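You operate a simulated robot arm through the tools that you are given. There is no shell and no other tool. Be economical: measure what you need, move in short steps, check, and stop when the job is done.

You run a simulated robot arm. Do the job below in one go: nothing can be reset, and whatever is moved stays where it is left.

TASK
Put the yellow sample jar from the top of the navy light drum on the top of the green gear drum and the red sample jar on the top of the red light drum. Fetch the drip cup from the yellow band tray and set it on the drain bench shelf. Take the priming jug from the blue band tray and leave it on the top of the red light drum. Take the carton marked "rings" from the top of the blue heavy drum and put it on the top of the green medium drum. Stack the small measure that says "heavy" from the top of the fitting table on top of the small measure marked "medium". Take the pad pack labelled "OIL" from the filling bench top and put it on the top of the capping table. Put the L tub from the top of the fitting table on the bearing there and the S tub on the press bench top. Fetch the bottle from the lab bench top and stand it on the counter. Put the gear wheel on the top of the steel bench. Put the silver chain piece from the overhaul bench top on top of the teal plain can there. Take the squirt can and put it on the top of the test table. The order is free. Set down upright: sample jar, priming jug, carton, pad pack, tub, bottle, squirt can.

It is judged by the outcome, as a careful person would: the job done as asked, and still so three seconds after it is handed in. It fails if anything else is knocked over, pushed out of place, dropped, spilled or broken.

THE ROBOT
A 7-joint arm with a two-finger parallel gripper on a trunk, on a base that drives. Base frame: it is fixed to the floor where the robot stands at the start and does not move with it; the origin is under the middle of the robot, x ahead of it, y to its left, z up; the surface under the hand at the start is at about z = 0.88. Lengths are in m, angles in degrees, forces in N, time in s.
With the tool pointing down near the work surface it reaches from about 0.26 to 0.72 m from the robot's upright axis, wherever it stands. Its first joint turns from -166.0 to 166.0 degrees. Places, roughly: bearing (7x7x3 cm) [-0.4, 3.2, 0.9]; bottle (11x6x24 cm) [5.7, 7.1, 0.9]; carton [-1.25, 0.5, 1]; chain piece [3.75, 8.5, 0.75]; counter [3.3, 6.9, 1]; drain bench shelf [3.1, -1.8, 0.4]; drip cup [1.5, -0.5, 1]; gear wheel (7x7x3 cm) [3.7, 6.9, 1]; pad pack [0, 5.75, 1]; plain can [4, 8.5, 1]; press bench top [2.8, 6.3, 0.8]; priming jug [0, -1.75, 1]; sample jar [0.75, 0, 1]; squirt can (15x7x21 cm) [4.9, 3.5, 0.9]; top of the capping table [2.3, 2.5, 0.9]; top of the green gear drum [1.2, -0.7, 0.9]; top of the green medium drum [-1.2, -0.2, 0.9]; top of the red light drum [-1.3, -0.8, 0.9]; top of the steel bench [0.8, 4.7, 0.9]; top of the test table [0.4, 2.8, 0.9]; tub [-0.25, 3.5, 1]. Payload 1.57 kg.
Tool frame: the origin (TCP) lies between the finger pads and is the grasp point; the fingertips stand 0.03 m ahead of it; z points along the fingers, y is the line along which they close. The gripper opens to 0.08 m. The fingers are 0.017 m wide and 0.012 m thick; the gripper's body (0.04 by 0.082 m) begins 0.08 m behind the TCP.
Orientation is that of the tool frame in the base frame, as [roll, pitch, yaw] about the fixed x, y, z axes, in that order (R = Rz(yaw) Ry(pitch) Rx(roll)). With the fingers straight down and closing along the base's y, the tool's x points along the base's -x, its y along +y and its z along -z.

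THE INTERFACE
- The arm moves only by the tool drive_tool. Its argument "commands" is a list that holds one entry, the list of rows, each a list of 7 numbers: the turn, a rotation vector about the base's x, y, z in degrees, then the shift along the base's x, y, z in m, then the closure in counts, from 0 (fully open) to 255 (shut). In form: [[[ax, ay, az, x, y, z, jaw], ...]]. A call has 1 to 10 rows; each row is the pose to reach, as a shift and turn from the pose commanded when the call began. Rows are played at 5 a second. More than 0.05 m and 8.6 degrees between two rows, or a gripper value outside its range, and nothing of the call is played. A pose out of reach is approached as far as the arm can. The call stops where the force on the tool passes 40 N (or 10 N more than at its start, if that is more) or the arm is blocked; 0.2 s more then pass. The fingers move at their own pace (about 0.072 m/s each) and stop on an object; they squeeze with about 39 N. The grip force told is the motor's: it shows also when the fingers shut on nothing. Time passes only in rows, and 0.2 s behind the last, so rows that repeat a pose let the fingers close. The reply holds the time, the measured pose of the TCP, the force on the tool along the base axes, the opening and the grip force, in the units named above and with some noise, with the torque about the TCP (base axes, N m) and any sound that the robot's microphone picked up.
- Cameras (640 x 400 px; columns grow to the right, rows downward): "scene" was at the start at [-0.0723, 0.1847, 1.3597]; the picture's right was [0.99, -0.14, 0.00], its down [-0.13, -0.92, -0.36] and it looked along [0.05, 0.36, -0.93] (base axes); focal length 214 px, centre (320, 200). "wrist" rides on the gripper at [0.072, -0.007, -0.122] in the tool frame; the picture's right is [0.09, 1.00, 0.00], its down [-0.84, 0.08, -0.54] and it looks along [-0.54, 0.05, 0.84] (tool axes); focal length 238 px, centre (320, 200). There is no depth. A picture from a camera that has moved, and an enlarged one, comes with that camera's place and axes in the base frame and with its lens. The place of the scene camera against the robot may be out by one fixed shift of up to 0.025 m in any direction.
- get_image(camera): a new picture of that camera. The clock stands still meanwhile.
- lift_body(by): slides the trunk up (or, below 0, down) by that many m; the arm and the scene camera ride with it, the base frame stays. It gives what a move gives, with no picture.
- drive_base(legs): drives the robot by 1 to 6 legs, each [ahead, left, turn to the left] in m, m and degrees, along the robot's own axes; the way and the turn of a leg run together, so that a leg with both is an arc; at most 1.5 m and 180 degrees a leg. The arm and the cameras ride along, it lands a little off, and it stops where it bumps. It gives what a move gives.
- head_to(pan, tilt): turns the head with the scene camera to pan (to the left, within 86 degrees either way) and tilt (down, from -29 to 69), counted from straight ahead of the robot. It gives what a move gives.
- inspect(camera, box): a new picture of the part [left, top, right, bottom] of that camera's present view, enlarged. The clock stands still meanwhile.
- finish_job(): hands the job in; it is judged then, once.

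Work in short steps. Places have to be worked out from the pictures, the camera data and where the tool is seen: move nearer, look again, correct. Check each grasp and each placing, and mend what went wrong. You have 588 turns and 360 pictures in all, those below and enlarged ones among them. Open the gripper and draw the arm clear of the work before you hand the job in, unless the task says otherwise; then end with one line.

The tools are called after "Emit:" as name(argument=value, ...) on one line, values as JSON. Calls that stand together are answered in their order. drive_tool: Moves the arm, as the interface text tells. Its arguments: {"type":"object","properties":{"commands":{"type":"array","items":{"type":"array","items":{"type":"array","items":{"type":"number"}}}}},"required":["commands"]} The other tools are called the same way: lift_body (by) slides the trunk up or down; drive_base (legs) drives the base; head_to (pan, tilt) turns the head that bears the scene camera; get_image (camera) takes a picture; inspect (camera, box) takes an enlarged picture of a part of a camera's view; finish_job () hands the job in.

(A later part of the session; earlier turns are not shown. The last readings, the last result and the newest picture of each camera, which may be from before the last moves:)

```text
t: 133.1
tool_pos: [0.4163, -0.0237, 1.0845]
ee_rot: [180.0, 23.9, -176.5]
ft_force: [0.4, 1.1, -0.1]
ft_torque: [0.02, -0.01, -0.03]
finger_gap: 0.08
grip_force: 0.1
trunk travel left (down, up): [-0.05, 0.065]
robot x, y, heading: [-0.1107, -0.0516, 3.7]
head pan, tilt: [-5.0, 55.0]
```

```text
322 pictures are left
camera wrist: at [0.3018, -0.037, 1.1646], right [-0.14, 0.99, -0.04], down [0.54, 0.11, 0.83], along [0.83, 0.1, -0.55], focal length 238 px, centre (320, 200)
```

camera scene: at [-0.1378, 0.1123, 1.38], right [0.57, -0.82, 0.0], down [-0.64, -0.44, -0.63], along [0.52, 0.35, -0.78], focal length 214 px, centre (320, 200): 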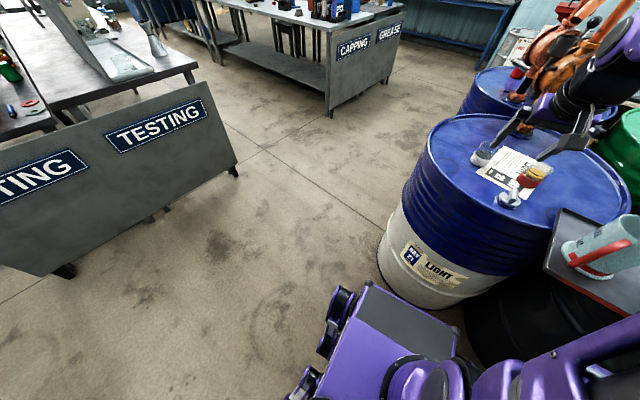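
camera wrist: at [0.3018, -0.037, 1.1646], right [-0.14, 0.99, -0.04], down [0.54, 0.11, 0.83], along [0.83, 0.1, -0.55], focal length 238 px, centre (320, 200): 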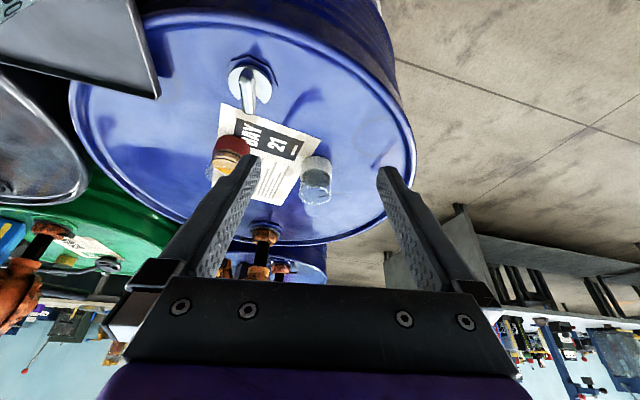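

Red jar at about (0.588, −0.152). I go to the pre-grasp with 30° tilt.

Emit:
drive_tool(commands=[[[0, -1.5, 0, 0.028, -0.032, -0.013, 0], [0, -3, 0, 0.056, -0.064, -0.026, 0], [0, -4.5, 0, 0.084, -0.096, -0.039, 0], [0, -6, 0, 0.112, -0.128, -0.053, 0]]])

Emit:
get_image(camera="wrist")

```text
t: 134.1
tool_pos: [0.5271, -0.1532, 1.0311]
ee_rot: [-179.5, 29.8, -176.3]
ft_force: [-0.4, 0.4, 0.4]
ft_torque: [0.01, 0.0, -0.01]
finger_gap: 0.0798
grip_force: 0.0
trunk travel left (down, up): [-0.05, 0.065]
robot x, y, heading: [-0.1118, -0.0538, 3.8]
head pan, tilt: [-5.0, 55.0]
```

```text
321 pictures are left
camera wrist: at [0.4055, -0.1667, 1.1005], right [-0.14, 0.99, -0.05], down [0.45, 0.11, 0.89], along [0.88, 0.1, -0.46], focal length 238 px, centre (320, 200)
```

wrist: 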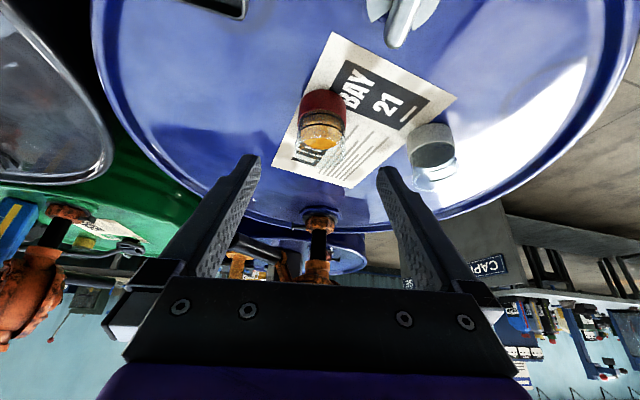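

Confirmed at (0.586, −0.150). Approach, close and lift.

Emit:
drive_tool(commands=[[[0, 0, 0, 0.02, 0.001, -0.035, 0], [0, 0, 0, 0.04, 0.002, -0.07, 0], [0, 0, 0, 0.059, 0.003, -0.105, 0], [0, 0, 0, 0.059, 0.003, -0.105, 0], [0, 0, 0, 0.059, 0.003, -0.105, 130], [0, 0, 0, 0.059, 0.003, -0.105, 255], [0, 0, 0, 0.059, 0.003, -0.105, 255], [0, 0, 0, 0.059, 0.003, -0.105, 255]]])

Emit:
get_image(camera="wrist")

```text
t: 135.9
tool_pos: [0.5858, -0.1489, 0.9259]
ee_rot: [-179.6, 29.8, -176.3]
ft_force: [0.6, 0.1, 0.2]
ft_torque: [0.0, 0.01, 0.04]
finger_gap: 0.0526
grip_force: 39.1
trunk travel left (down, up): [-0.05, 0.065]
robot x, y, heading: [-0.1107, -0.0553, 3.8]
head pan, tilt: [-5.0, 55.0]
```

```text
320 pictures are left
camera wrist: at [0.4645, -0.1629, 0.9946], right [-0.14, 0.99, -0.05], down [0.45, 0.11, 0.89], along [0.88, 0.1, -0.46], focal length 238 px, centre (320, 200)
```

wrist: 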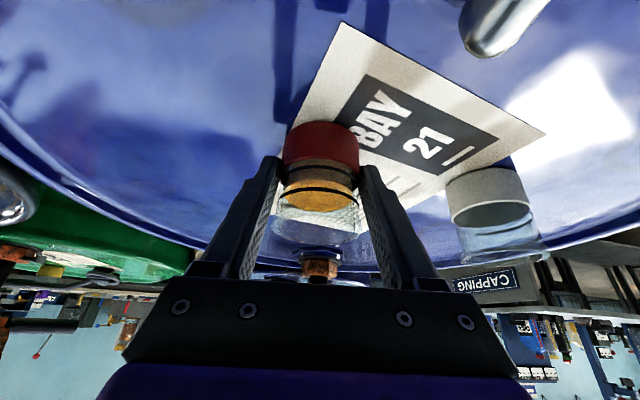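

Grasped. I lift, pull back slightly, and turn west toward the red light drum.

Emit:
drive_tool(commands=[[[0, 0, 0, -0.005, 0, 0.035, 255], [0, 0, 0, -0.02, 0.01, 0.075, 255], [0, 0, 0, -0.05, 0.03, 0.11, 255], [0, 0, 0, -0.08, 0.06, 0.135, 255], [0, 0, 0, -0.1, 0.09, 0.15, 255]]])

Emit:
drive_base(legs=[[-0.15, 0, 0], [0, 0, 176], [0, 0.7, 0]])

Emit:
head_to(pan=10, tilt=40)

Emit:
get_image(camera="scene")

Emit:
get_image(camera="wrist")

```text
refused: row 3 steps farther than a row can; nothing moved
```

```text
t: 137.4
tool_pos: [0.4388, -0.1534, 0.9278]
ee_rot: [-179.6, 30.8, -176.0]
ft_force: [6.7, -0.4, -5.9]
ft_torque: [0.07, -0.28, -0.08]
finger_gap: 0.0522
grip_force: 38.5
trunk travel left (down, up): [-0.05, 0.065]
robot x, y, heading: [-0.2684, -0.0652, 4.4]
head pan, tilt: [-5.0, 55.0]
stopped in leg 1: the force on the tool passed its limit at 43 N (the readings are from after the stop); the commanded pose is now the measured one
```

```text
t: 138.2
tool_pos: [0.4398, -0.1547, 0.9295]
ee_rot: [-179.7, 30.9, -176.0]
ft_force: [9.4, -0.1, -6.1]
ft_torque: [0.04, -0.32, -0.12]
finger_gap: 0.0523
grip_force: 38.7
trunk travel left (down, up): [-0.05, 0.065]
robot x, y, heading: [-0.2624, -0.0635, 4.3]
head pan, tilt: [10.0, 40.0]
```

```text
319 pictures are left
camera scene: at [-0.2705, 0.0791, 1.3957], right [0.24, -0.97, 0.0], down [-0.63, -0.16, -0.76], along [0.74, 0.18, -0.64], focal length 214 px, centre (320, 200)
```

scene: 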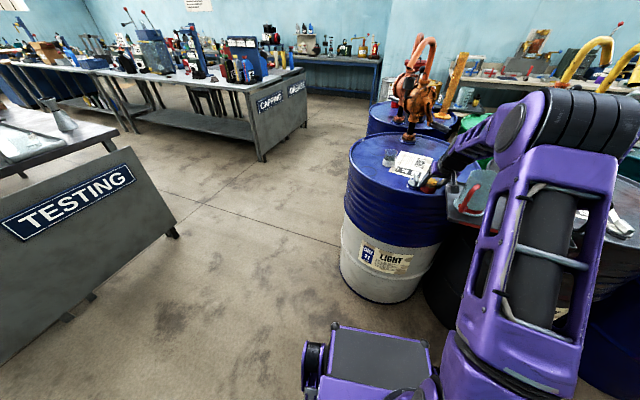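

```text
318 pictures are left
camera wrist: at [0.3163, -0.1682, 0.9959], right [-0.14, 0.99, -0.05], down [0.44, 0.11, 0.89], along [0.89, 0.11, -0.45], focal length 238 px, centre (320, 200)
```

wrist: 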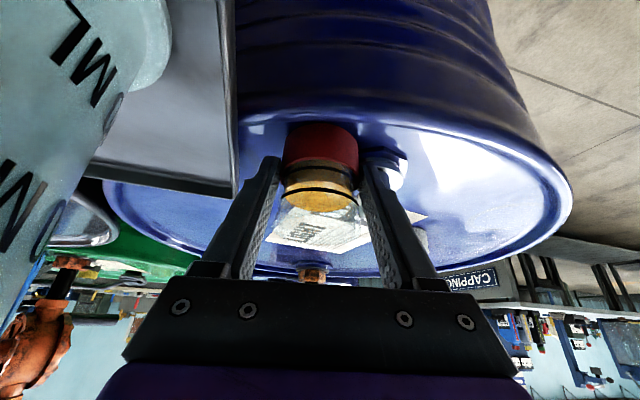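

The lift was refused and the drive then dragged the jar to the rim; still held. I lift straight up now, and will not chain drives after arm moves again.

Emit:
drive_tool(commands=[[[0, 0, 0, 0, 0, 0.02, 255], [0, 0, 0, 0, 0.005, 0.05, 255], [0, 0, 0, 0, 0.01, 0.09, 255], [0, 0, 0, 0, 0.02, 0.13, 255]]])

Emit:
get_image(camera="wrist")

```text
t: 139.2
tool_pos: [0.4407, -0.1347, 1.0594]
ee_rot: [-179.6, 30.8, -176.1]
ft_force: [0.3, -0.3, -2.1]
ft_torque: [-0.02, 0.03, 0.03]
finger_gap: 0.0523
grip_force: 39.2
trunk travel left (down, up): [-0.05, 0.065]
robot x, y, heading: [-0.2666, -0.061, 4.1]
head pan, tilt: [10.0, 40.0]
```

```text
317 pictures are left
camera wrist: at [0.317, -0.1485, 1.1267], right [-0.14, 0.99, -0.05], down [0.44, 0.11, 0.89], along [0.89, 0.11, -0.45], focal length 238 px, centre (320, 200)
```

wrist: 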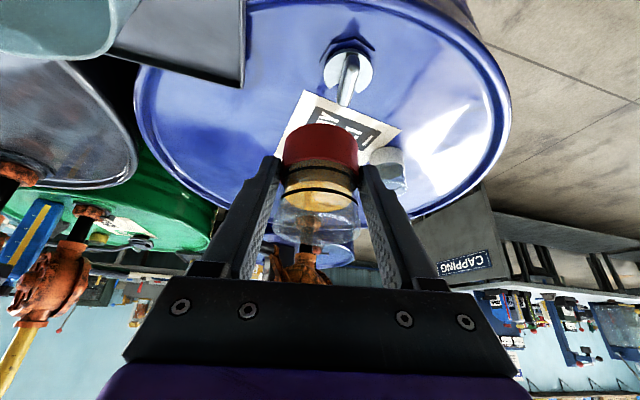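

All fine; white jar unmoved. Pull the arm in 0.1 m.

Emit:
drive_tool(commands=[[[0, 0, 0, -0.04, 0.02, 0.01, 255], [0, 0, 0, -0.08, 0.04, 0.02, 255], [0, 0, 0, -0.11, 0.06, 0.03, 255]]])

```text
t: 140.0
tool_pos: [0.3269, -0.0732, 1.0909]
ee_rot: [-179.6, 30.7, -176.1]
ft_force: [0.6, -0.3, -2.0]
ft_torque: [0.0, 0.08, 0.01]
finger_gap: 0.0525
grip_force: 38.9
trunk travel left (down, up): [-0.05, 0.065]
robot x, y, heading: [-0.2639, -0.0636, 3.8]
head pan, tilt: [10.0, 40.0]
```

Now turn left to face west and strafe south to the red light drum.

Emit:
drive_base(legs=[[0, 0, 176], [0, 0.6, 0]])

Emit:
head_to(pan=10, tilt=40)

Emit:
get_image(camera="scene")

Emit:
get_image(camera="wrist")

```text
t: 153.6
tool_pos: [-0.856, -0.611, 1.089]
ee_rot: [-179.6, 30.8, -0.2]
ft_force: [0.0, -0.8, -2.7]
ft_torque: [-0.02, -0.02, 0.02]
finger_gap: 0.0521
grip_force: 39.0
trunk travel left (down, up): [-0.05, 0.065]
robot x, y, heading: [-0.2651, -0.6607, 179.9]
head pan, tilt: [10.0, 40.0]
```

```text
t: 154.2
tool_pos: [-0.8566, -0.6115, 1.09]
ee_rot: [-179.6, 30.8, -0.2]
ft_force: [0.5, -0.3, -2.1]
ft_torque: [-0.01, -0.04, -0.01]
finger_gap: 0.0522
grip_force: 38.5
trunk travel left (down, up): [-0.05, 0.065]
robot x, y, heading: [-0.2645, -0.664, 180.0]
head pan, tilt: [10.0, 40.0]
```

```text
316 pictures are left
camera scene: at [-0.2503, -0.8299, 1.3958], right [-0.17, 0.99, 0.0], down [0.63, 0.11, -0.77], along [-0.75, -0.13, -0.64], focal length 214 px, centre (320, 200)
```

scene: 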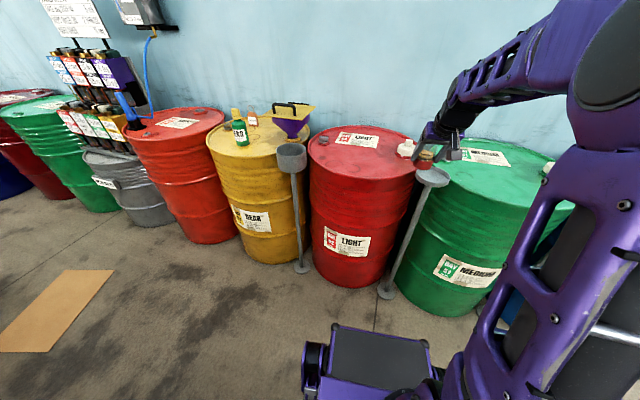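

```text
315 pictures are left
camera wrist: at [-0.7323, -0.606, 1.1567], right [0.07, -1.0, -0.05], down [-0.44, -0.08, 0.89], along [-0.89, -0.04, -0.45], focal length 238 px, centre (320, 200)
```

wrist: 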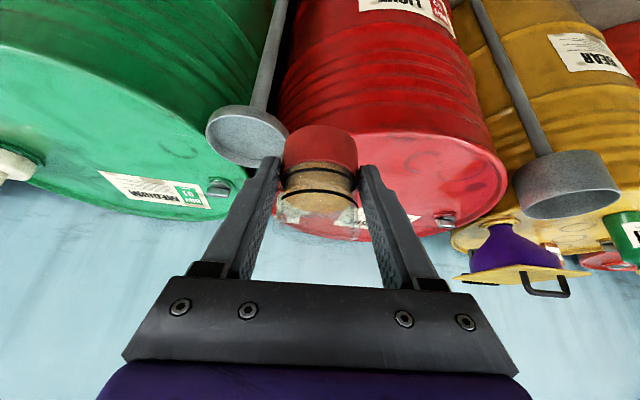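

Red light drum centre about (−1.27, −0.80), with cup-stands in front at its sides. I drive 0.18 m ahead.

Emit:
drive_base(legs=[[0.18, 0.05, 0]])

Emit:
get_image(camera="wrist")

Emit:
get_image(camera="scene")

```text
t: 155.8
tool_pos: [-1.0345, -0.6571, 1.0899]
ee_rot: [-179.6, 30.9, -0.6]
ft_force: [0.2, 0.5, -1.9]
ft_torque: [0.0, -0.05, 0.0]
finger_gap: 0.0519
grip_force: 39.2
trunk travel left (down, up): [-0.05, 0.065]
robot x, y, heading: [-0.4451, -0.7127, 179.5]
head pan, tilt: [10.0, 40.0]
```

```text
314 pictures are left
camera wrist: at [-0.9106, -0.6527, 1.1568], right [0.07, -1.0, -0.05], down [-0.44, -0.08, 0.89], along [-0.89, -0.04, -0.45], focal length 238 px, centre (320, 200)
```

wrist: 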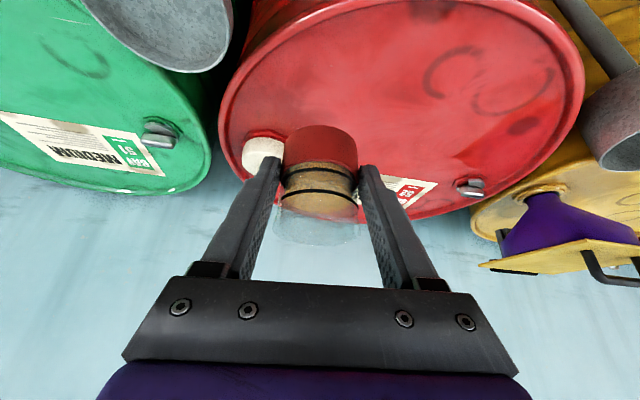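

```text
313 pictures are left
camera scene: at [-0.4296, -0.8787, 1.3958], right [-0.17, 0.99, 0.0], down [0.63, 0.11, -0.77], along [-0.76, -0.13, -0.64], focal length 214 px, centre (320, 200)
```

scene: 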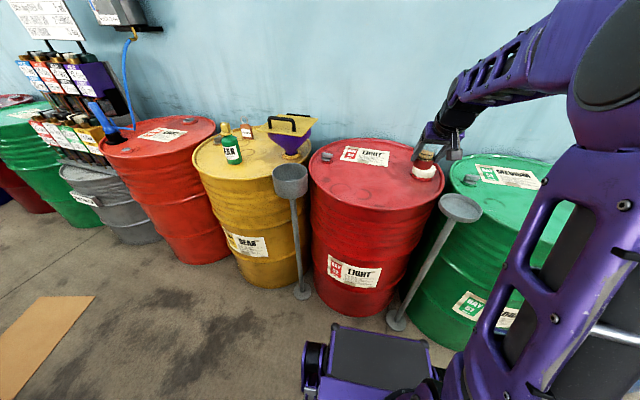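

I lower the jar to just above the red drum at (−1.13, −0.70).

Emit:
drive_tool(commands=[[[0, -0.5, 0, -0.03, -0.02, -0.02, 255], [0, -1, 0, -0.06, -0.04, -0.05, 255], [0, -1, 0, -0.085, -0.043, -0.09, 255], [0, -1, 0, -0.0955, -0.043, -0.13, 255], [0, -1, 0, -0.0955, -0.043, -0.15, 255]]])

Emit:
drive_tool(commands=[[[0, 0, 0, 0, 0, -0.005, 255], [0, 0, 0, 0, 0, -0.009, 255], [0, 0, 0, 0, 0, -0.012, 255], [0, 0, 0, 0, 0, -0.014, 255], [0, 0, 0, 0, 0, -0.016, 255]]])

Emit:
get_image(camera="wrist")

```text
t: 157.0
tool_pos: [-1.1289, -0.7023, 0.9395]
ee_rot: [-179.5, 29.8, -0.5]
ft_force: [0.1, 0.3, -3.2]
ft_torque: [-0.01, -0.01, -0.03]
finger_gap: 0.0523
grip_force: 39.2
trunk travel left (down, up): [-0.05, 0.065]
robot x, y, heading: [-0.446, -0.7134, 179.7]
head pan, tilt: [10.0, 40.0]
```

```text
t: 158.2
tool_pos: [-1.1313, -0.7025, 0.9252]
ee_rot: [-179.7, 29.9, -0.5]
ft_force: [2.6, -0.8, 8.0]
ft_torque: [-0.12, -0.21, 0.03]
finger_gap: 0.0521
grip_force: 39.0
trunk travel left (down, up): [-0.05, 0.065]
robot x, y, heading: [-0.4439, -0.7139, 179.8]
head pan, tilt: [10.0, 40.0]
```

```text
312 pictures are left
camera wrist: at [-1.0071, -0.6961, 0.9945], right [0.07, -1.0, -0.05], down [-0.45, -0.08, 0.89], along [-0.89, -0.04, -0.46], focal length 238 px, centre (320, 200)
```

wrist: 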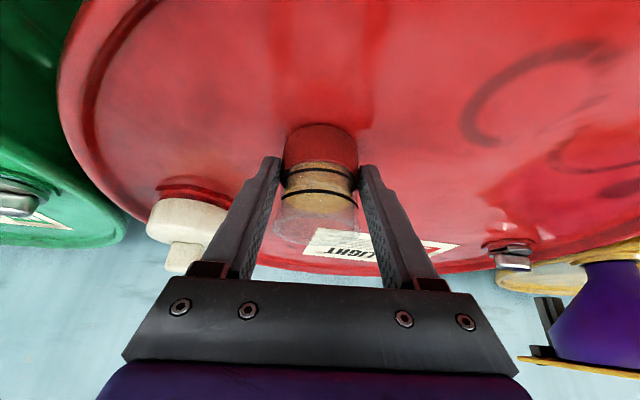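

Contact at 8 N. Open and withdraw.

Emit:
drive_tool(commands=[[[0, 0, 0, 0, 0, 0.001, 150], [0, 0, 0, 0, 0, 0.001, 0], [0, 0, 0, 0, 0, 0.001, 0], [0, 0, 0, 0.015, 0, 0.03, 0], [0, 0, 0, 0.03, 0, 0.065, 0], [0, 0, 0, 0.05, 0, 0.105, 0], [0, 0, 0, 0.08, 0, 0.14, 0]]])

Emit:
get_image(camera="wrist")

```text
t: 159.8
tool_pos: [-1.0506, -0.7011, 1.0635]
ee_rot: [-179.6, 29.9, -0.5]
ft_force: [-0.3, 0.2, 0.0]
ft_torque: [-0.01, 0.01, 0.01]
finger_gap: 0.0801
grip_force: 0.0
trunk travel left (down, up): [-0.05, 0.065]
robot x, y, heading: [-0.4452, -0.7162, 179.5]
head pan, tilt: [10.0, 40.0]
```

```text
311 pictures are left
camera wrist: at [-0.9273, -0.6956, 1.1322], right [0.07, -1.0, -0.05], down [-0.46, -0.08, 0.89], along [-0.89, -0.04, -0.46], focal length 238 px, centre (320, 200)
```

wrist: 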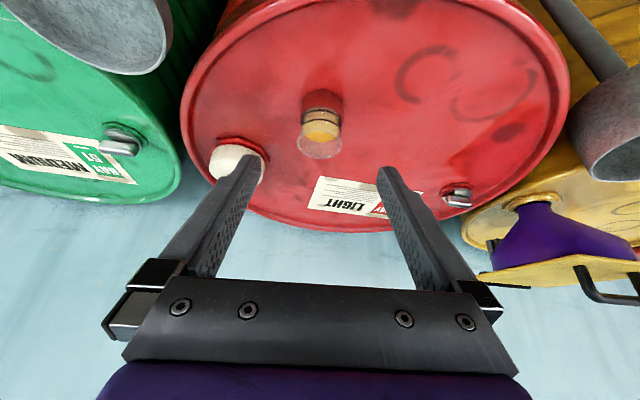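

Red jar is placed. I back off and look south for the blue band tray.

Emit:
drive_base(legs=[[-0.2, 0, 0]])

Emit:
head_to(pan=86, tilt=35)

Emit:
get_image(camera="scene")

```text
t: 161.4
tool_pos: [-0.8488, -0.7005, 1.0617]
ee_rot: [-179.6, 29.9, -0.7]
ft_force: [-0.4, -0.5, 0.5]
ft_torque: [-0.02, -0.03, 0.03]
finger_gap: 0.08
grip_force: 0.0
trunk travel left (down, up): [-0.05, 0.065]
robot x, y, heading: [-0.241, -0.712, 179.4]
head pan, tilt: [10.0, 40.0]
```

```text
t: 162.9
tool_pos: [-0.8491, -0.702, 1.0636]
ee_rot: [-179.6, 29.8, -0.4]
ft_force: [0.1, 0.0, -0.1]
ft_torque: [0.0, 0.03, 0.0]
finger_gap: 0.0802
grip_force: 0.0
trunk travel left (down, up): [-0.05, 0.065]
robot x, y, heading: [-0.245, -0.7164, 179.4]
head pan, tilt: [85.9, 35.0]
```

```text
310 pictures are left
camera scene: at [-0.1511, -0.9539, 1.4034], right [-1.0, 0.08, 0.0], down [0.05, 0.57, -0.82], along [-0.07, -0.82, -0.57], focal length 214 px, centre (320, 200)
```

scene: 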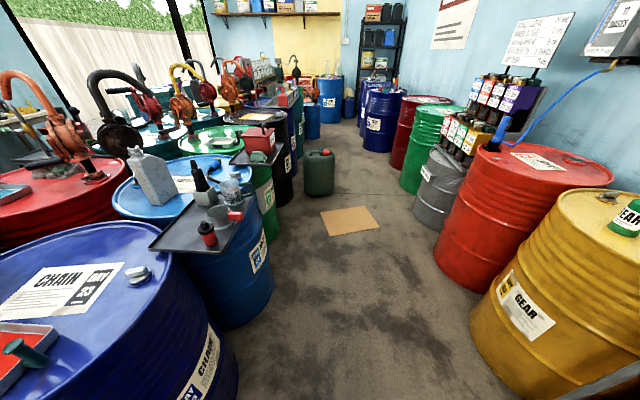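

Emit:
inspect(camera="scene", box=[120, 130, 300, 265])

```text
2.96 times, centred on (210, 198) of scene
camera zoom: at [-0.1511, -0.9539, 1.4034], right [-1.0, 0.08, 0.0], down [0.05, 0.57, -0.82], along [-0.07, -0.82, -0.57], focal length 636 px, centre (646, 207)
```

zoom: 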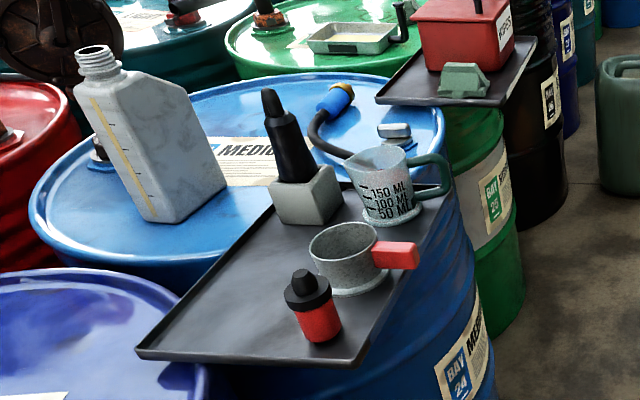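

This tray has a cup with a tab handle and a graduated jug. I turn south and look further for the blue band.

Emit:
drive_base(legs=[[0, 0.0, 90]])

Emit:
head_to(pan=0, tilt=30)

Emit:
get_image(camera="scene")

Emit:
get_image(camera="wrist")

```text
t: 167.1
tool_pos: [-0.2676, -1.3195, 1.0626]
ee_rot: [-179.6, 29.8, 88.4]
ft_force: [-0.8, -0.2, -0.2]
ft_torque: [-0.02, 0.0, 0.01]
finger_gap: 0.0801
grip_force: 0.1
trunk travel left (down, up): [-0.05, 0.065]
robot x, y, heading: [-0.2454, -0.7168, -91.7]
head pan, tilt: [85.9, 35.0]
```

```text
t: 168.7
tool_pos: [-0.2679, -1.3207, 1.0627]
ee_rot: [-179.6, 29.9, 88.3]
ft_force: [0.6, -0.2, 0.4]
ft_torque: [0.02, 0.02, 0.02]
finger_gap: 0.0796
grip_force: 0.0
trunk travel left (down, up): [-0.05, 0.065]
robot x, y, heading: [-0.2405, -0.7154, -91.6]
head pan, tilt: [0.0, 30.0]
```

```text
308 pictures are left
camera scene: at [-0.0929, -0.7296, 1.4111], right [-1.0, 0.03, 0.0], down [0.01, 0.5, -0.87], along [-0.02, -0.87, -0.5], focal length 214 px, centre (320, 200)
```

scene: 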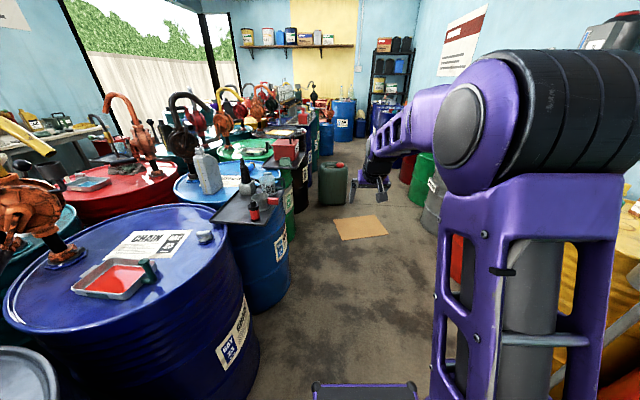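

```text
307 pictures are left
camera wrist: at [-0.27, -1.1972, 1.1319], right [1.0, 0.05, -0.05], down [0.07, -0.46, 0.89], along [0.02, -0.89, -0.46], focal length 238 px, centre (320, 200)
```

wrist: 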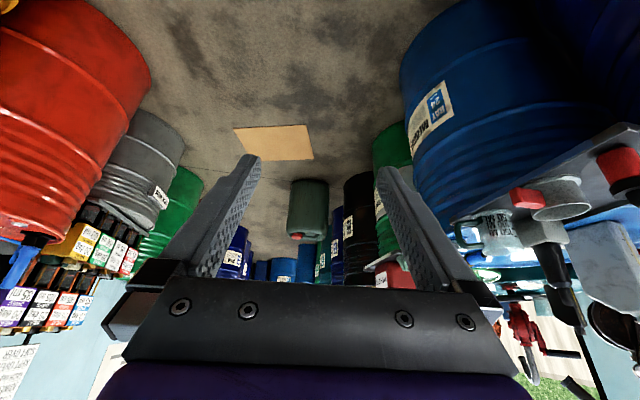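

Emit:
inspect(camera="wrist", box=[380, 100, 640, 300])

Emit:
drive_base(legs=[[0.45, -0.12, 0]])

Emit:
head_to(pan=50, tilt=40)

Emit:
get_image(camera="scene")

```text
2.00 times, centred on (510, 200) of wrist
camera zoom: at [-0.27, -1.1972, 1.1319], right [1.0, 0.05, -0.05], down [0.07, -0.46, 0.89], along [0.02, -0.89, -0.46], focal length 477 px, centre (-60, 200)
```

zoom: 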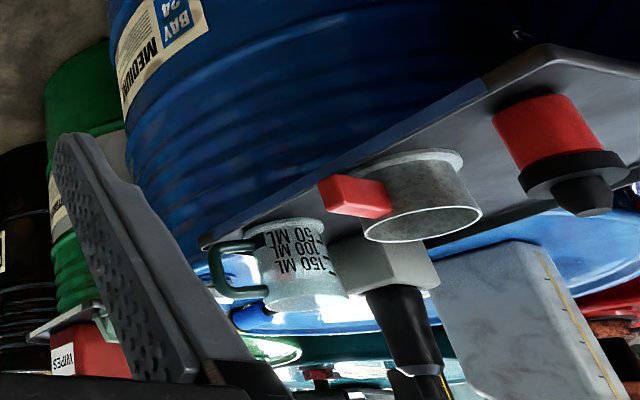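

```text
t: 171.5
tool_pos: [-0.3944, -1.7679, 1.0637]
ee_rot: [-179.6, 29.8, 88.7]
ft_force: [0.3, 0.4, 0.1]
ft_torque: [-0.04, 0.02, 0.03]
finger_gap: 0.0801
grip_force: 0.1
trunk travel left (down, up): [-0.05, 0.065]
robot x, y, heading: [-0.3744, -1.1628, -91.2]
head pan, tilt: [0.0, 30.0]
```

```text
t: 172.7
tool_pos: [-0.3948, -1.7685, 1.0628]
ee_rot: [-179.7, 29.8, 88.7]
ft_force: [0.0, -0.6, -1.3]
ft_torque: [0.0, 0.02, -0.02]
finger_gap: 0.0799
grip_force: 0.0
trunk travel left (down, up): [-0.05, 0.065]
robot x, y, heading: [-0.3741, -1.1635, -90.8]
head pan, tilt: [50.0, 40.0]
```

```text
305 pictures are left
camera scene: at [-0.1576, -1.1411, 1.3958], right [-0.66, -0.75, 0.0], down [-0.48, 0.42, -0.77], along [0.58, -0.51, -0.64], focal length 214 px, centre (320, 200)
```

scene: 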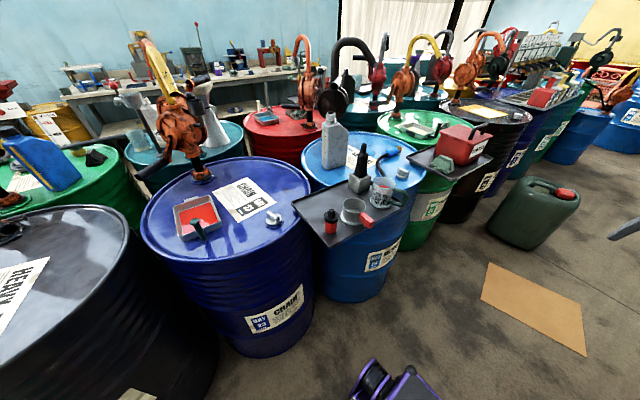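

Emit:
inspect(camera="scene", box=[270, 120, 500, 290])

```text
2.35 times, centred on (385, 205) of scene
camera zoom: at [-0.1576, -1.1411, 1.3958], right [-0.66, -0.75, 0.0], down [-0.48, 0.42, -0.77], along [0.58, -0.51, -0.64], focal length 505 px, centre (167, 188)
```

zoom: 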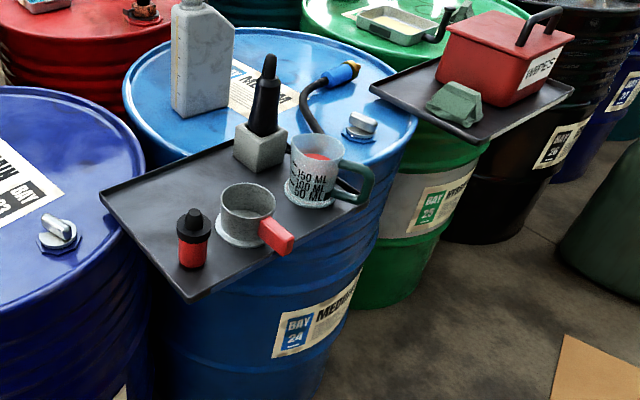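

This is the blue band tray (jug with graduations = priming jug; tab-handled cups = drip cups). I raise the arm before turning toward it.

Emit:
drive_tool(commands=[[[0, 0, 0, 0, 0, 0.04, 0], [0, 0, 0, 0, 0, 0.08, 0], [0, 0, 0, 0, 0, 0.11, 0]]])

Emit:
drive_base(legs=[[0.15, -0.12, 0], [0, 0, 62]])

Emit:
get_image(camera="wrist")

Emit:
head_to(pan=0, tilt=55)

Emit:
get_image(camera="scene")

```text
t: 173.5
tool_pos: [-0.3949, -1.7658, 1.173]
ee_rot: [-179.5, 29.8, 88.7]
ft_force: [-0.9, 0.7, -0.5]
ft_torque: [0.02, -0.02, -0.01]
finger_gap: 0.0798
grip_force: 0.1
trunk travel left (down, up): [-0.05, 0.065]
robot x, y, heading: [-0.3743, -1.1647, -91.2]
head pan, tilt: [50.0, 40.0]
```

```text
t: 178.1
tool_pos: [0.0256, -1.6172, 1.1732]
ee_rot: [-179.6, 29.8, 150.4]
ft_force: [-0.7, 0.3, 0.3]
ft_torque: [0.03, -0.02, 0.0]
finger_gap: 0.0798
grip_force: 0.1
trunk travel left (down, up): [-0.05, 0.065]
robot x, y, heading: [-0.4998, -1.3136, -29.6]
head pan, tilt: [50.0, 40.0]
```

```text
303 pictures are left
camera wrist: at [-0.0838, -1.5613, 1.2415], right [0.42, 0.9, -0.05], down [0.44, -0.15, 0.89], along [0.79, -0.4, -0.46], focal length 238 px, centre (320, 200)
```

wrist: 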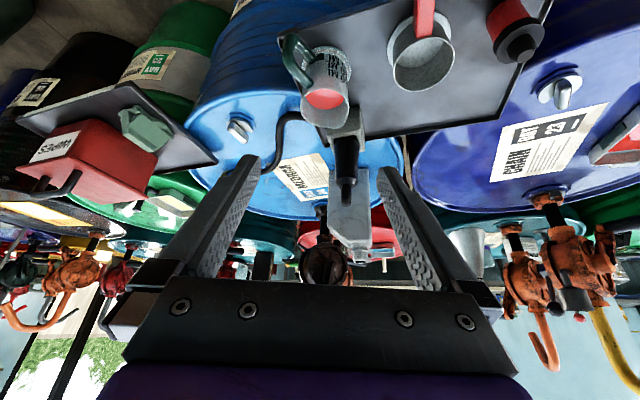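

```text
t: 179.3
tool_pos: [0.0271, -1.6163, 1.1719]
ee_rot: [-179.6, 29.7, 150.3]
ft_force: [-0.3, 0.3, -0.3]
ft_torque: [0.02, -0.02, -0.01]
finger_gap: 0.0801
grip_force: 0.1
trunk travel left (down, up): [-0.05, 0.065]
robot x, y, heading: [-0.497, -1.3086, -30.0]
head pan, tilt: [0.0, 55.0]
```

```text
302 pictures are left
camera scene: at [-0.4333, -1.191, 1.3751], right [-0.49, -0.87, 0.0], down [-0.71, 0.4, -0.57], along [0.5, -0.28, -0.82], focal length 214 px, centre (320, 200)
```

scene: 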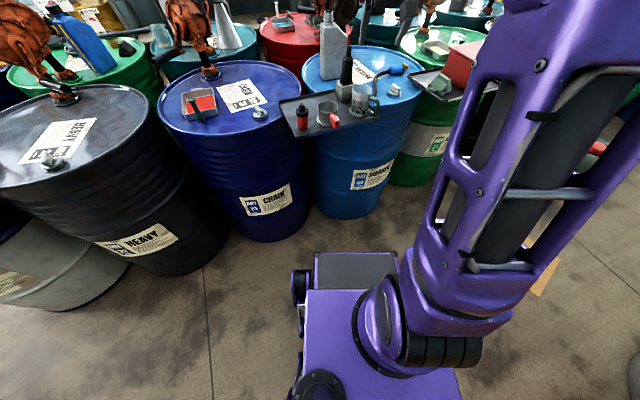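

Jug at about (0.107, −1.66), handle pointing perpendicular to my approach, so I'll grip straight down with jaws closing radially. First untilt the hand.

Emit:
drive_tool(commands=[[[3.7, 6.4, 0, 0, 0, 0, 0], [7.4, 12.8, 0, 0, 0, 0, 0], [11.1, 19.3, 0, 0, 0, 0, 0], [14.8, 25.7, 0, 0, 0, 0, 0]]])

Emit:
drive_tool(commands=[[[0, 0, -8.5, 0, 0, 0, 0], [0, 0, -17, 0, 0, 0, 0], [0, 0, -25.5, 0, 0, 0, 0], [0, 0, -34, 0, 0, 0, 0], [0, 0, -42.5, 0, 0, 0, 0], [0, 0, -51, 0, 0, 0, 0], [0, 0, -59.5, 0, 0, 0, 0], [0, 0, -68, 0, 0, 0, 0], [0, 0, -76.5, 0, 0, 0, 0], [0, 0, -85, 0, 0, 0, 0]]])

Emit:
get_image(camera="wrist")

```text
t: 180.3
tool_pos: [0.0258, -1.6162, 1.1731]
ee_rot: [-179.7, 0.0, 150.4]
ft_force: [0.7, 0.5, 0.5]
ft_torque: [-0.01, 0.0, -0.01]
finger_gap: 0.08
grip_force: 0.0
trunk travel left (down, up): [-0.05, 0.065]
robot x, y, heading: [-0.4925, -1.3084, -29.6]
head pan, tilt: [0.0, 55.0]
```

```text
t: 182.5
tool_pos: [0.0257, -1.6168, 1.1732]
ee_rot: [-179.8, 0.2, 65.2]
ft_force: [0.3, -0.5, -0.8]
ft_torque: [0.01, 0.06, 0.0]
finger_gap: 0.0799
grip_force: 0.1
trunk travel left (down, up): [-0.05, 0.065]
robot x, y, heading: [-0.4969, -1.3139, -29.6]
head pan, tilt: [0.0, 55.0]
```

```text
301 pictures are left
camera wrist: at [0.0512, -1.5484, 1.293], right [0.94, -0.33, 0.0], down [-0.28, -0.79, 0.54], along [-0.18, -0.51, -0.84], focal length 238 px, centre (320, 200)
```

wrist: 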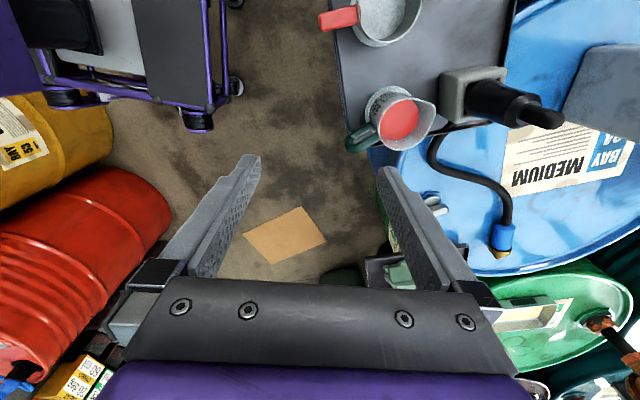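

Handle actually points roughly west-southwest; I rotate a further −35° and move over the jug.

Emit:
drive_tool(commands=[[[0, 0, -7, 0.018, -0.008, -0.01, 0], [0, 0, -14, 0.036, -0.016, -0.025, 0], [0, 0, -21, 0.054, -0.025, -0.04, 0], [0, 0, -28, 0.072, -0.033, -0.055, 0], [0, 0, -35, 0.09, -0.041, -0.07, 0]]])

Emit:
get_image(camera="wrist")

Emit:
inspect(camera="scene", box=[240, 20, 480, 200])

```text
t: 183.7
tool_pos: [0.0844, -1.6374, 1.1038]
ee_rot: [-179.8, 0.2, 31.9]
ft_force: [-0.1, -0.9, -0.7]
ft_torque: [-0.01, 0.02, 0.02]
finger_gap: 0.0802
grip_force: 0.2
out of reach, approached as far as the arm can: row 3, 4, 5
trunk travel left (down, up): [-0.05, 0.065]
robot x, y, heading: [-0.4977, -1.313, -29.6]
head pan, tilt: [0.0, 55.0]
```

```text
300 pictures are left
camera wrist: at [0.1423, -1.5942, 1.226], right [0.61, -0.8, 0.0], down [-0.67, -0.51, 0.54], along [-0.43, -0.33, -0.84], focal length 238 px, centre (320, 200)
```

wrist: 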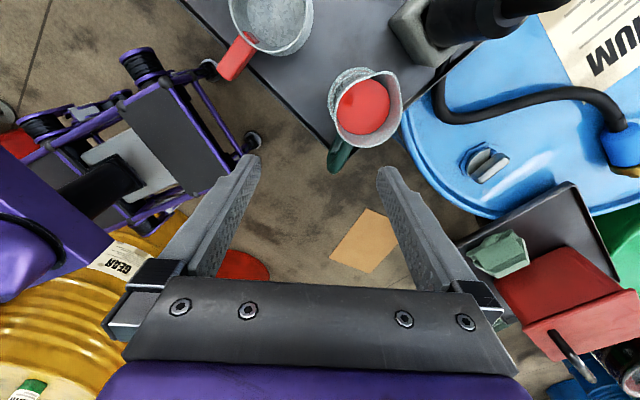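

```text
2.22 times, centred on (360, 110) of scene
camera zoom: at [-0.4338, -1.1909, 1.3752], right [-0.49, -0.87, 0.0], down [-0.71, 0.4, -0.57], along [0.5, -0.28, -0.82], focal length 477 px, centre (231, 400)
```

zoom: 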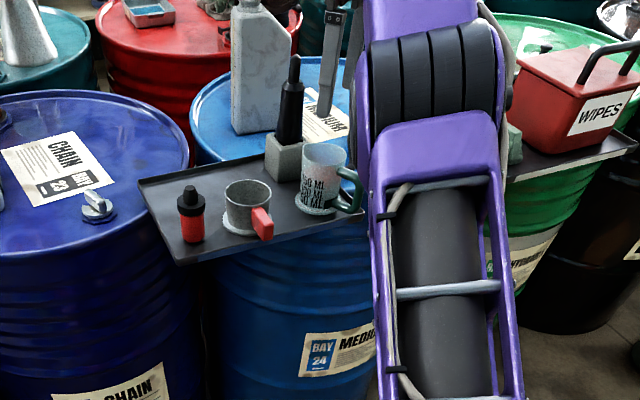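

Just out of reach; I drive 0.08 m closer.

Emit:
drive_base(legs=[[0.08, 0, 0]])

Emit:
get_image(camera="wrist")

```text
t: 184.7
tool_pos: [0.1498, -1.6759, 1.1052]
ee_rot: [-179.8, 0.2, 32.1]
ft_force: [-0.3, -0.1, -0.5]
ft_torque: [0.0, -0.01, 0.01]
finger_gap: 0.0799
grip_force: 0.0
trunk travel left (down, up): [-0.05, 0.065]
robot x, y, heading: [-0.4314, -1.3475, -29.4]
head pan, tilt: [0.0, 55.0]
```

```text
298 pictures are left
camera wrist: at [0.2089, -1.6321, 1.2255], right [0.61, -0.79, 0.0], down [-0.67, -0.51, 0.54], along [-0.43, -0.33, -0.84], focal length 238 px, centre (320, 200)
```

wrist: 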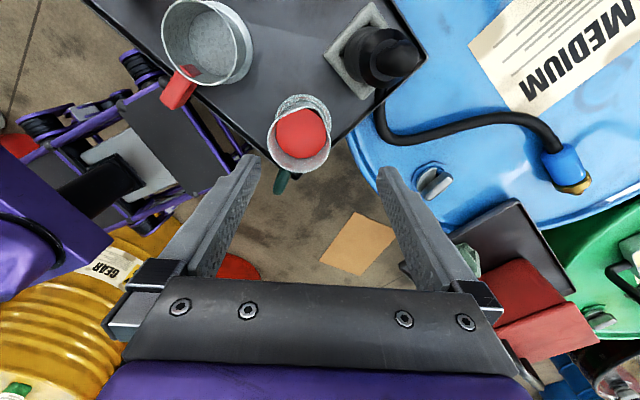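

Jug at (0.135, −1.66), handle well clear of the finger plane. I descend halfway and check.

Emit:
drive_tool(commands=[[[0, 0, 0, -0.015, 0.016, -0.03, 0], [0, 0, 0, -0.015, 0.016, -0.07, 0], [0, 0, 0, -0.015, 0.016, -0.1, 0]]])

Emit:
get_image(camera="wrist")

```text
t: 185.5
tool_pos: [0.1352, -1.6593, 1.0033]
ee_rot: [-179.9, 0.2, 32.2]
ft_force: [-0.3, 0.5, 1.0]
ft_torque: [-0.01, -0.01, 0.01]
finger_gap: 0.0801
grip_force: 0.0
trunk travel left (down, up): [-0.05, 0.065]
robot x, y, heading: [-0.4325, -1.3487, -29.4]
head pan, tilt: [0.0, 55.0]
```

```text
297 pictures are left
camera wrist: at [0.193, -1.6155, 1.1245], right [0.61, -0.79, 0.0], down [-0.67, -0.51, 0.54], along [-0.43, -0.33, -0.84], focal length 238 px, centre (320, 200)
```

wrist: 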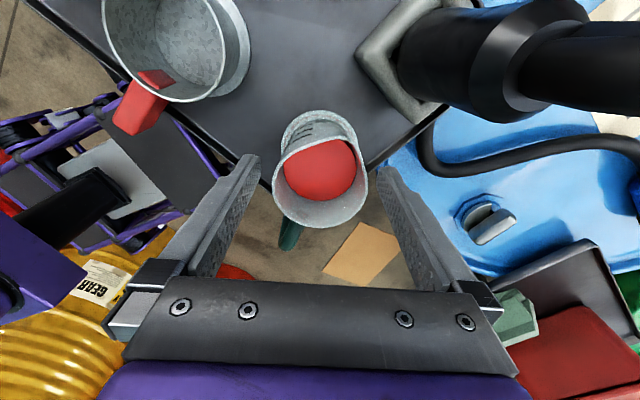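

Centred. Descend and grip.

Emit:
drive_tool(commands=[[[0, 0, 0, 0, 0, -0.03, 0], [0, 0, 0, 0, 0, -0.056, 0], [0, 0, 0, 0, 0, -0.056, 0], [0, 0, 0, 0, 0, -0.056, 120], [0, 0, 0, 0, 0, -0.056, 255], [0, 0, 0, 0, 0, -0.056, 255], [0, 0, 0, 0, 0, -0.056, 255]]])

Emit:
get_image(camera="wrist")

```text
t: 187.1
tool_pos: [0.1361, -1.659, 0.948]
ee_rot: [-179.8, 0.3, 32.1]
ft_force: [0.2, -1.3, 0.4]
ft_torque: [-0.03, -0.16, -0.01]
finger_gap: 0.0737
grip_force: 38.7
trunk travel left (down, up): [-0.05, 0.065]
robot x, y, heading: [-0.43, -1.3483, -29.6]
head pan, tilt: [0.0, 55.0]
```

```text
296 pictures are left
camera wrist: at [0.1933, -1.6158, 1.068], right [0.61, -0.79, 0.0], down [-0.67, -0.51, 0.54], along [-0.43, -0.33, -0.84], focal length 238 px, centre (320, 200)
```

wrist: 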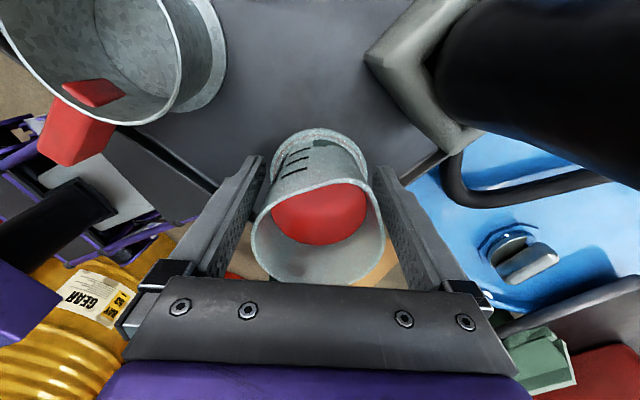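

Gripped at 74 mm. Lift gently.

Emit:
drive_tool(commands=[[[0, 0, 0, 0, 0, 0.02, 255], [0, 0, 0, 0, 0, 0.05, 255], [0, 0, 0, 0, 0, 0.09, 255], [0, 0, 0, 0, 0, 0.13, 255], [0, 0, 0, 0, 0, 0.16, 255]]])

Emit:
get_image(camera="wrist")

```text
t: 188.3
tool_pos: [0.136, -1.6618, 1.1076]
ee_rot: [-179.7, 0.2, 32.1]
ft_force: [1.4, -0.6, -1.5]
ft_torque: [0.02, -0.06, -0.01]
finger_gap: 0.0737
grip_force: 39.3
trunk travel left (down, up): [-0.05, 0.065]
robot x, y, heading: [-0.4296, -1.3484, -29.5]
head pan, tilt: [0.0, 55.0]
```

```text
295 pictures are left
camera wrist: at [0.1948, -1.6175, 1.2283], right [0.61, -0.79, 0.0], down [-0.66, -0.51, 0.54], along [-0.44, -0.33, -0.84], focal length 238 px, centre (320, 200)
```

wrist: 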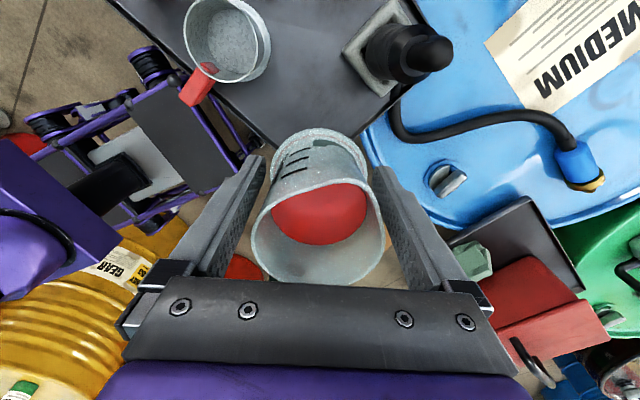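

Jug held. I retract the arm toward the body before turning.

Emit:
drive_tool(commands=[[[0, 0, 0, -0.037, 0.02, 0.01, 255], [0, 0, 0, -0.074, 0.04, 0.02, 255], [0, 0, 0, -0.11, 0.06, 0.03, 255], [0, 0, 0, -0.147, 0.08, 0.04, 255], [0, 0, 0, -0.183, 0.1, 0.045, 255]]])

Emit:
get_image(camera="wrist")

```text
t: 189.5
tool_pos: [-0.0462, -1.5593, 1.1523]
ee_rot: [-179.9, 0.2, 32.1]
ft_force: [1.0, 0.4, -2.6]
ft_torque: [0.03, -0.07, 0.0]
finger_gap: 0.0735
grip_force: 39.2
trunk travel left (down, up): [-0.05, 0.065]
robot x, y, heading: [-0.4294, -1.3497, -29.6]
head pan, tilt: [0.0, 55.0]
```

```text
294 pictures are left
camera wrist: at [0.0118, -1.516, 1.2734], right [0.61, -0.79, 0.0], down [-0.66, -0.51, 0.54], along [-0.44, -0.33, -0.84], focal length 238 px, centre (320, 200)
```

wrist: 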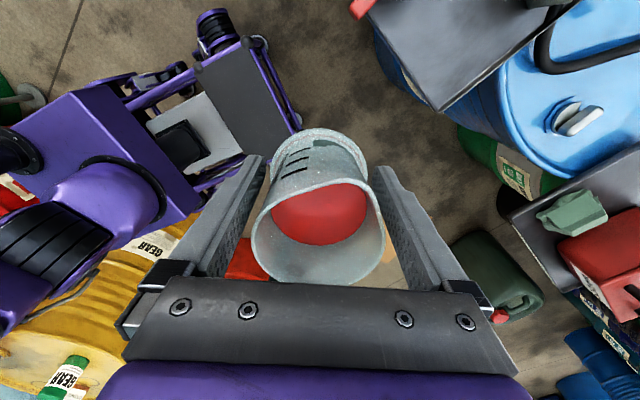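

Emit:
drive_base(legs=[[0, 0, -150.4], [0, -0.5, 0]])

Emit:
head_to(pan=0, tilt=45)

Emit:
get_image(camera="scene")

```text
t: 201.3
tool_pos: [-0.8684, -0.8467, 1.1527]
ee_rot: [-179.9, 0.2, -118.4]
ft_force: [-1.0, 0.2, -2.7]
ft_torque: [0.01, 0.05, -0.02]
finger_gap: 0.0737
grip_force: 38.6
trunk travel left (down, up): [-0.05, 0.065]
robot x, y, heading: [-0.4324, -0.8434, 180.0]
head pan, tilt: [0.0, 55.0]
```

```text
t: 202.0
tool_pos: [-0.869, -0.8458, 1.1539]
ee_rot: [-179.9, 0.3, -118.4]
ft_force: [0.1, 0.3, -2.3]
ft_torque: [-0.03, 0.01, 0.01]
finger_gap: 0.0736
grip_force: 39.2
trunk travel left (down, up): [-0.05, 0.065]
robot x, y, heading: [-0.4295, -0.8383, 179.8]
head pan, tilt: [0.0, 45.0]
```

```text
293 pictures are left
camera scene: at [-0.4121, -0.992, 1.3885], right [0.0, 1.0, 0.0], down [0.71, 0.0, -0.71], along [-0.71, 0.0, -0.71], focal length 214 px, centre (320, 200)
```

scene: 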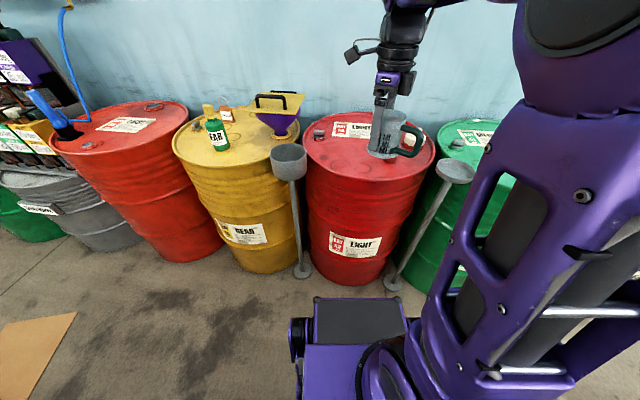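

Drive 6 cm ahead, then extend over the spot (−1.13, −0.89).

Emit:
drive_base(legs=[[0.06, 0.04, 0]])

Emit:
get_image(camera="wrist")

```text
t: 203.1
tool_pos: [-0.9292, -0.8864, 1.1527]
ee_rot: [-179.8, 0.2, -118.4]
ft_force: [-0.1, 0.1, -3.1]
ft_torque: [-0.05, 0.0, 0.02]
finger_gap: 0.0737
grip_force: 39.2
trunk travel left (down, up): [-0.05, 0.065]
robot x, y, heading: [-0.4868, -0.8853, -180.0]
head pan, tilt: [0.0, 45.0]
```

```text
292 pictures are left
camera wrist: at [-0.9571, -0.9538, 1.2738], right [-0.92, 0.39, 0.0], down [0.33, 0.77, 0.54], along [0.22, 0.5, -0.84], focal length 238 px, centre (320, 200)
```

wrist: 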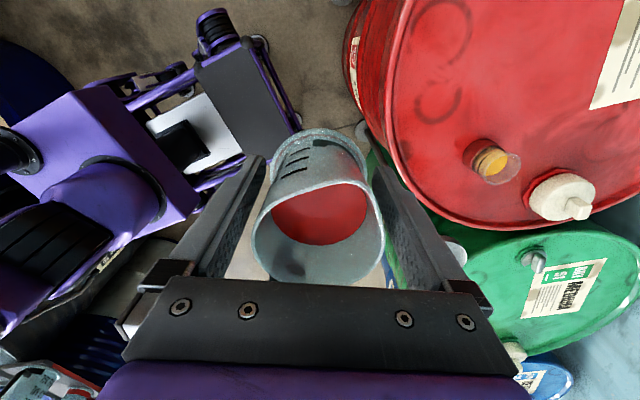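

Extend over the drum then lower.

Emit:
drive_tool(commands=[[[0, 0, 0, -0.045, 0, -0.01, 255], [0, 0, 0, -0.09, 0, -0.02, 255], [0, 0, 0, -0.135, 0, -0.03, 255], [0, 0, 0, -0.18, -0.002, -0.04, 255], [0, 0, 0, -0.2, -0.003, -0.07, 255], [0, 0, 0, -0.2, -0.003, -0.11, 255], [0, 0, 0, -0.2, -0.003, -0.15, 255], [0, 0, 0, -0.2, -0.003, -0.19, 255]]])

Emit:
get_image(camera="scene")

```text
t: 204.9
tool_pos: [-1.1286, -0.889, 0.9639]
ee_rot: [-179.8, 0.1, -118.3]
ft_force: [0.3, -0.7, -2.0]
ft_torque: [-0.07, 0.02, -0.01]
finger_gap: 0.0735
grip_force: 38.7
trunk travel left (down, up): [-0.05, 0.065]
robot x, y, heading: [-0.4927, -0.8823, -179.9]
head pan, tilt: [0.0, 45.0]
```

```text
291 pictures are left
camera scene: at [-0.4715, -1.0323, 1.3886], right [0.0, 1.0, 0.0], down [0.71, 0.0, -0.71], along [-0.71, 0.0, -0.71], focal length 214 px, centre (320, 200)
```

scene: 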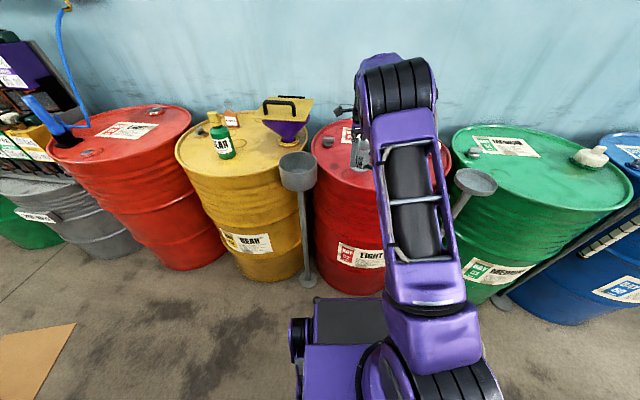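

Lower in fine steps to contact.

Emit:
drive_tool(commands=[[[0, 0, 0, 0, 0, -0.006, 255], [0, 0, 0, 0, 0, -0.012, 255], [0, 0, 0, 0, 0, -0.016, 255], [0, 0, 0, 0, 0, -0.02, 255], [0, 0, 0, 0, 0, -0.023, 255]]])

```text
t: 206.1
tool_pos: [-1.1285, -0.8897, 0.9401]
ee_rot: [-179.8, 0.2, -118.4]
ft_force: [-0.3, -0.6, -3.0]
ft_torque: [-0.05, 0.06, 0.03]
finger_gap: 0.0734
grip_force: 39.2
trunk travel left (down, up): [-0.05, 0.065]
robot x, y, heading: [-0.4892, -0.8823, -179.9]
head pan, tilt: [0.0, 45.0]
```

Emit:
drive_tool(commands=[[[0, 0, 0, 0, 0, -0.003, 255], [0, 0, 0, 0, 0, -0.006, 255], [0, 0, 0, 0, 0, -0.009, 255], [0, 0, 0, 0, 0, -0.012, 255]]])

Emit:
get_image(camera="wrist")

```text
t: 207.1
tool_pos: [-1.1288, -0.8911, 0.9273]
ee_rot: [-179.7, 0.3, -118.3]
ft_force: [0.6, 0.6, -2.0]
ft_torque: [-0.01, 0.02, -0.02]
finger_gap: 0.0736
grip_force: 38.9
trunk travel left (down, up): [-0.05, 0.065]
robot x, y, heading: [-0.4932, -0.8764, -179.9]
head pan, tilt: [0.0, 45.0]
```

```text
290 pictures are left
camera wrist: at [-1.157, -0.9569, 1.049], right [-0.92, 0.39, 0.0], down [0.33, 0.77, 0.54], along [0.22, 0.5, -0.84], focal length 238 px, centre (320, 200)
```

wrist: 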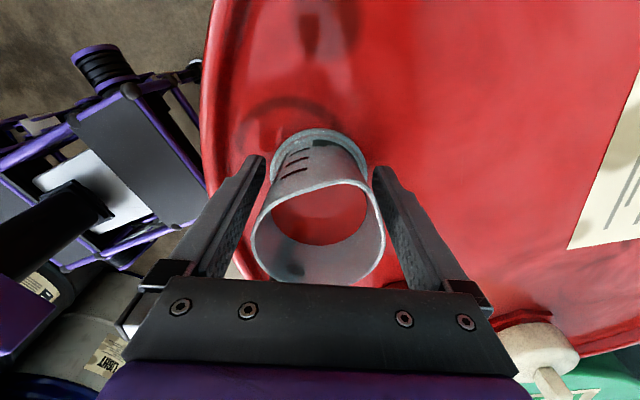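

Emit:
drive_tool(commands=[[[0, 0, 0, 0, 0, -0.003, 255], [0, 0, 0, 0, 0, -0.005, 255], [0, 0, 0, 0, 0, -0.007, 255], [0, 0, 0, 0, 0, -0.009, 255], [0, 0, 0, 0, 0, -0.011, 255]]])

```text
t: 208.2
tool_pos: [-1.1299, -0.8909, 0.9251]
ee_rot: [179.8, -0.1, -118.3]
ft_force: [2.2, -0.8, 13.4]
ft_torque: [0.04, -0.71, -0.08]
finger_gap: 0.0726
grip_force: 39.0
trunk travel left (down, up): [-0.05, 0.065]
robot x, y, heading: [-0.4891, -0.8819, -180.2]
head pan, tilt: [0.0, 45.0]
stopped in row 5: the force on the tool passed its limit at 43 N (the readings are from after the stop); the commanded pose is now the measured one
```

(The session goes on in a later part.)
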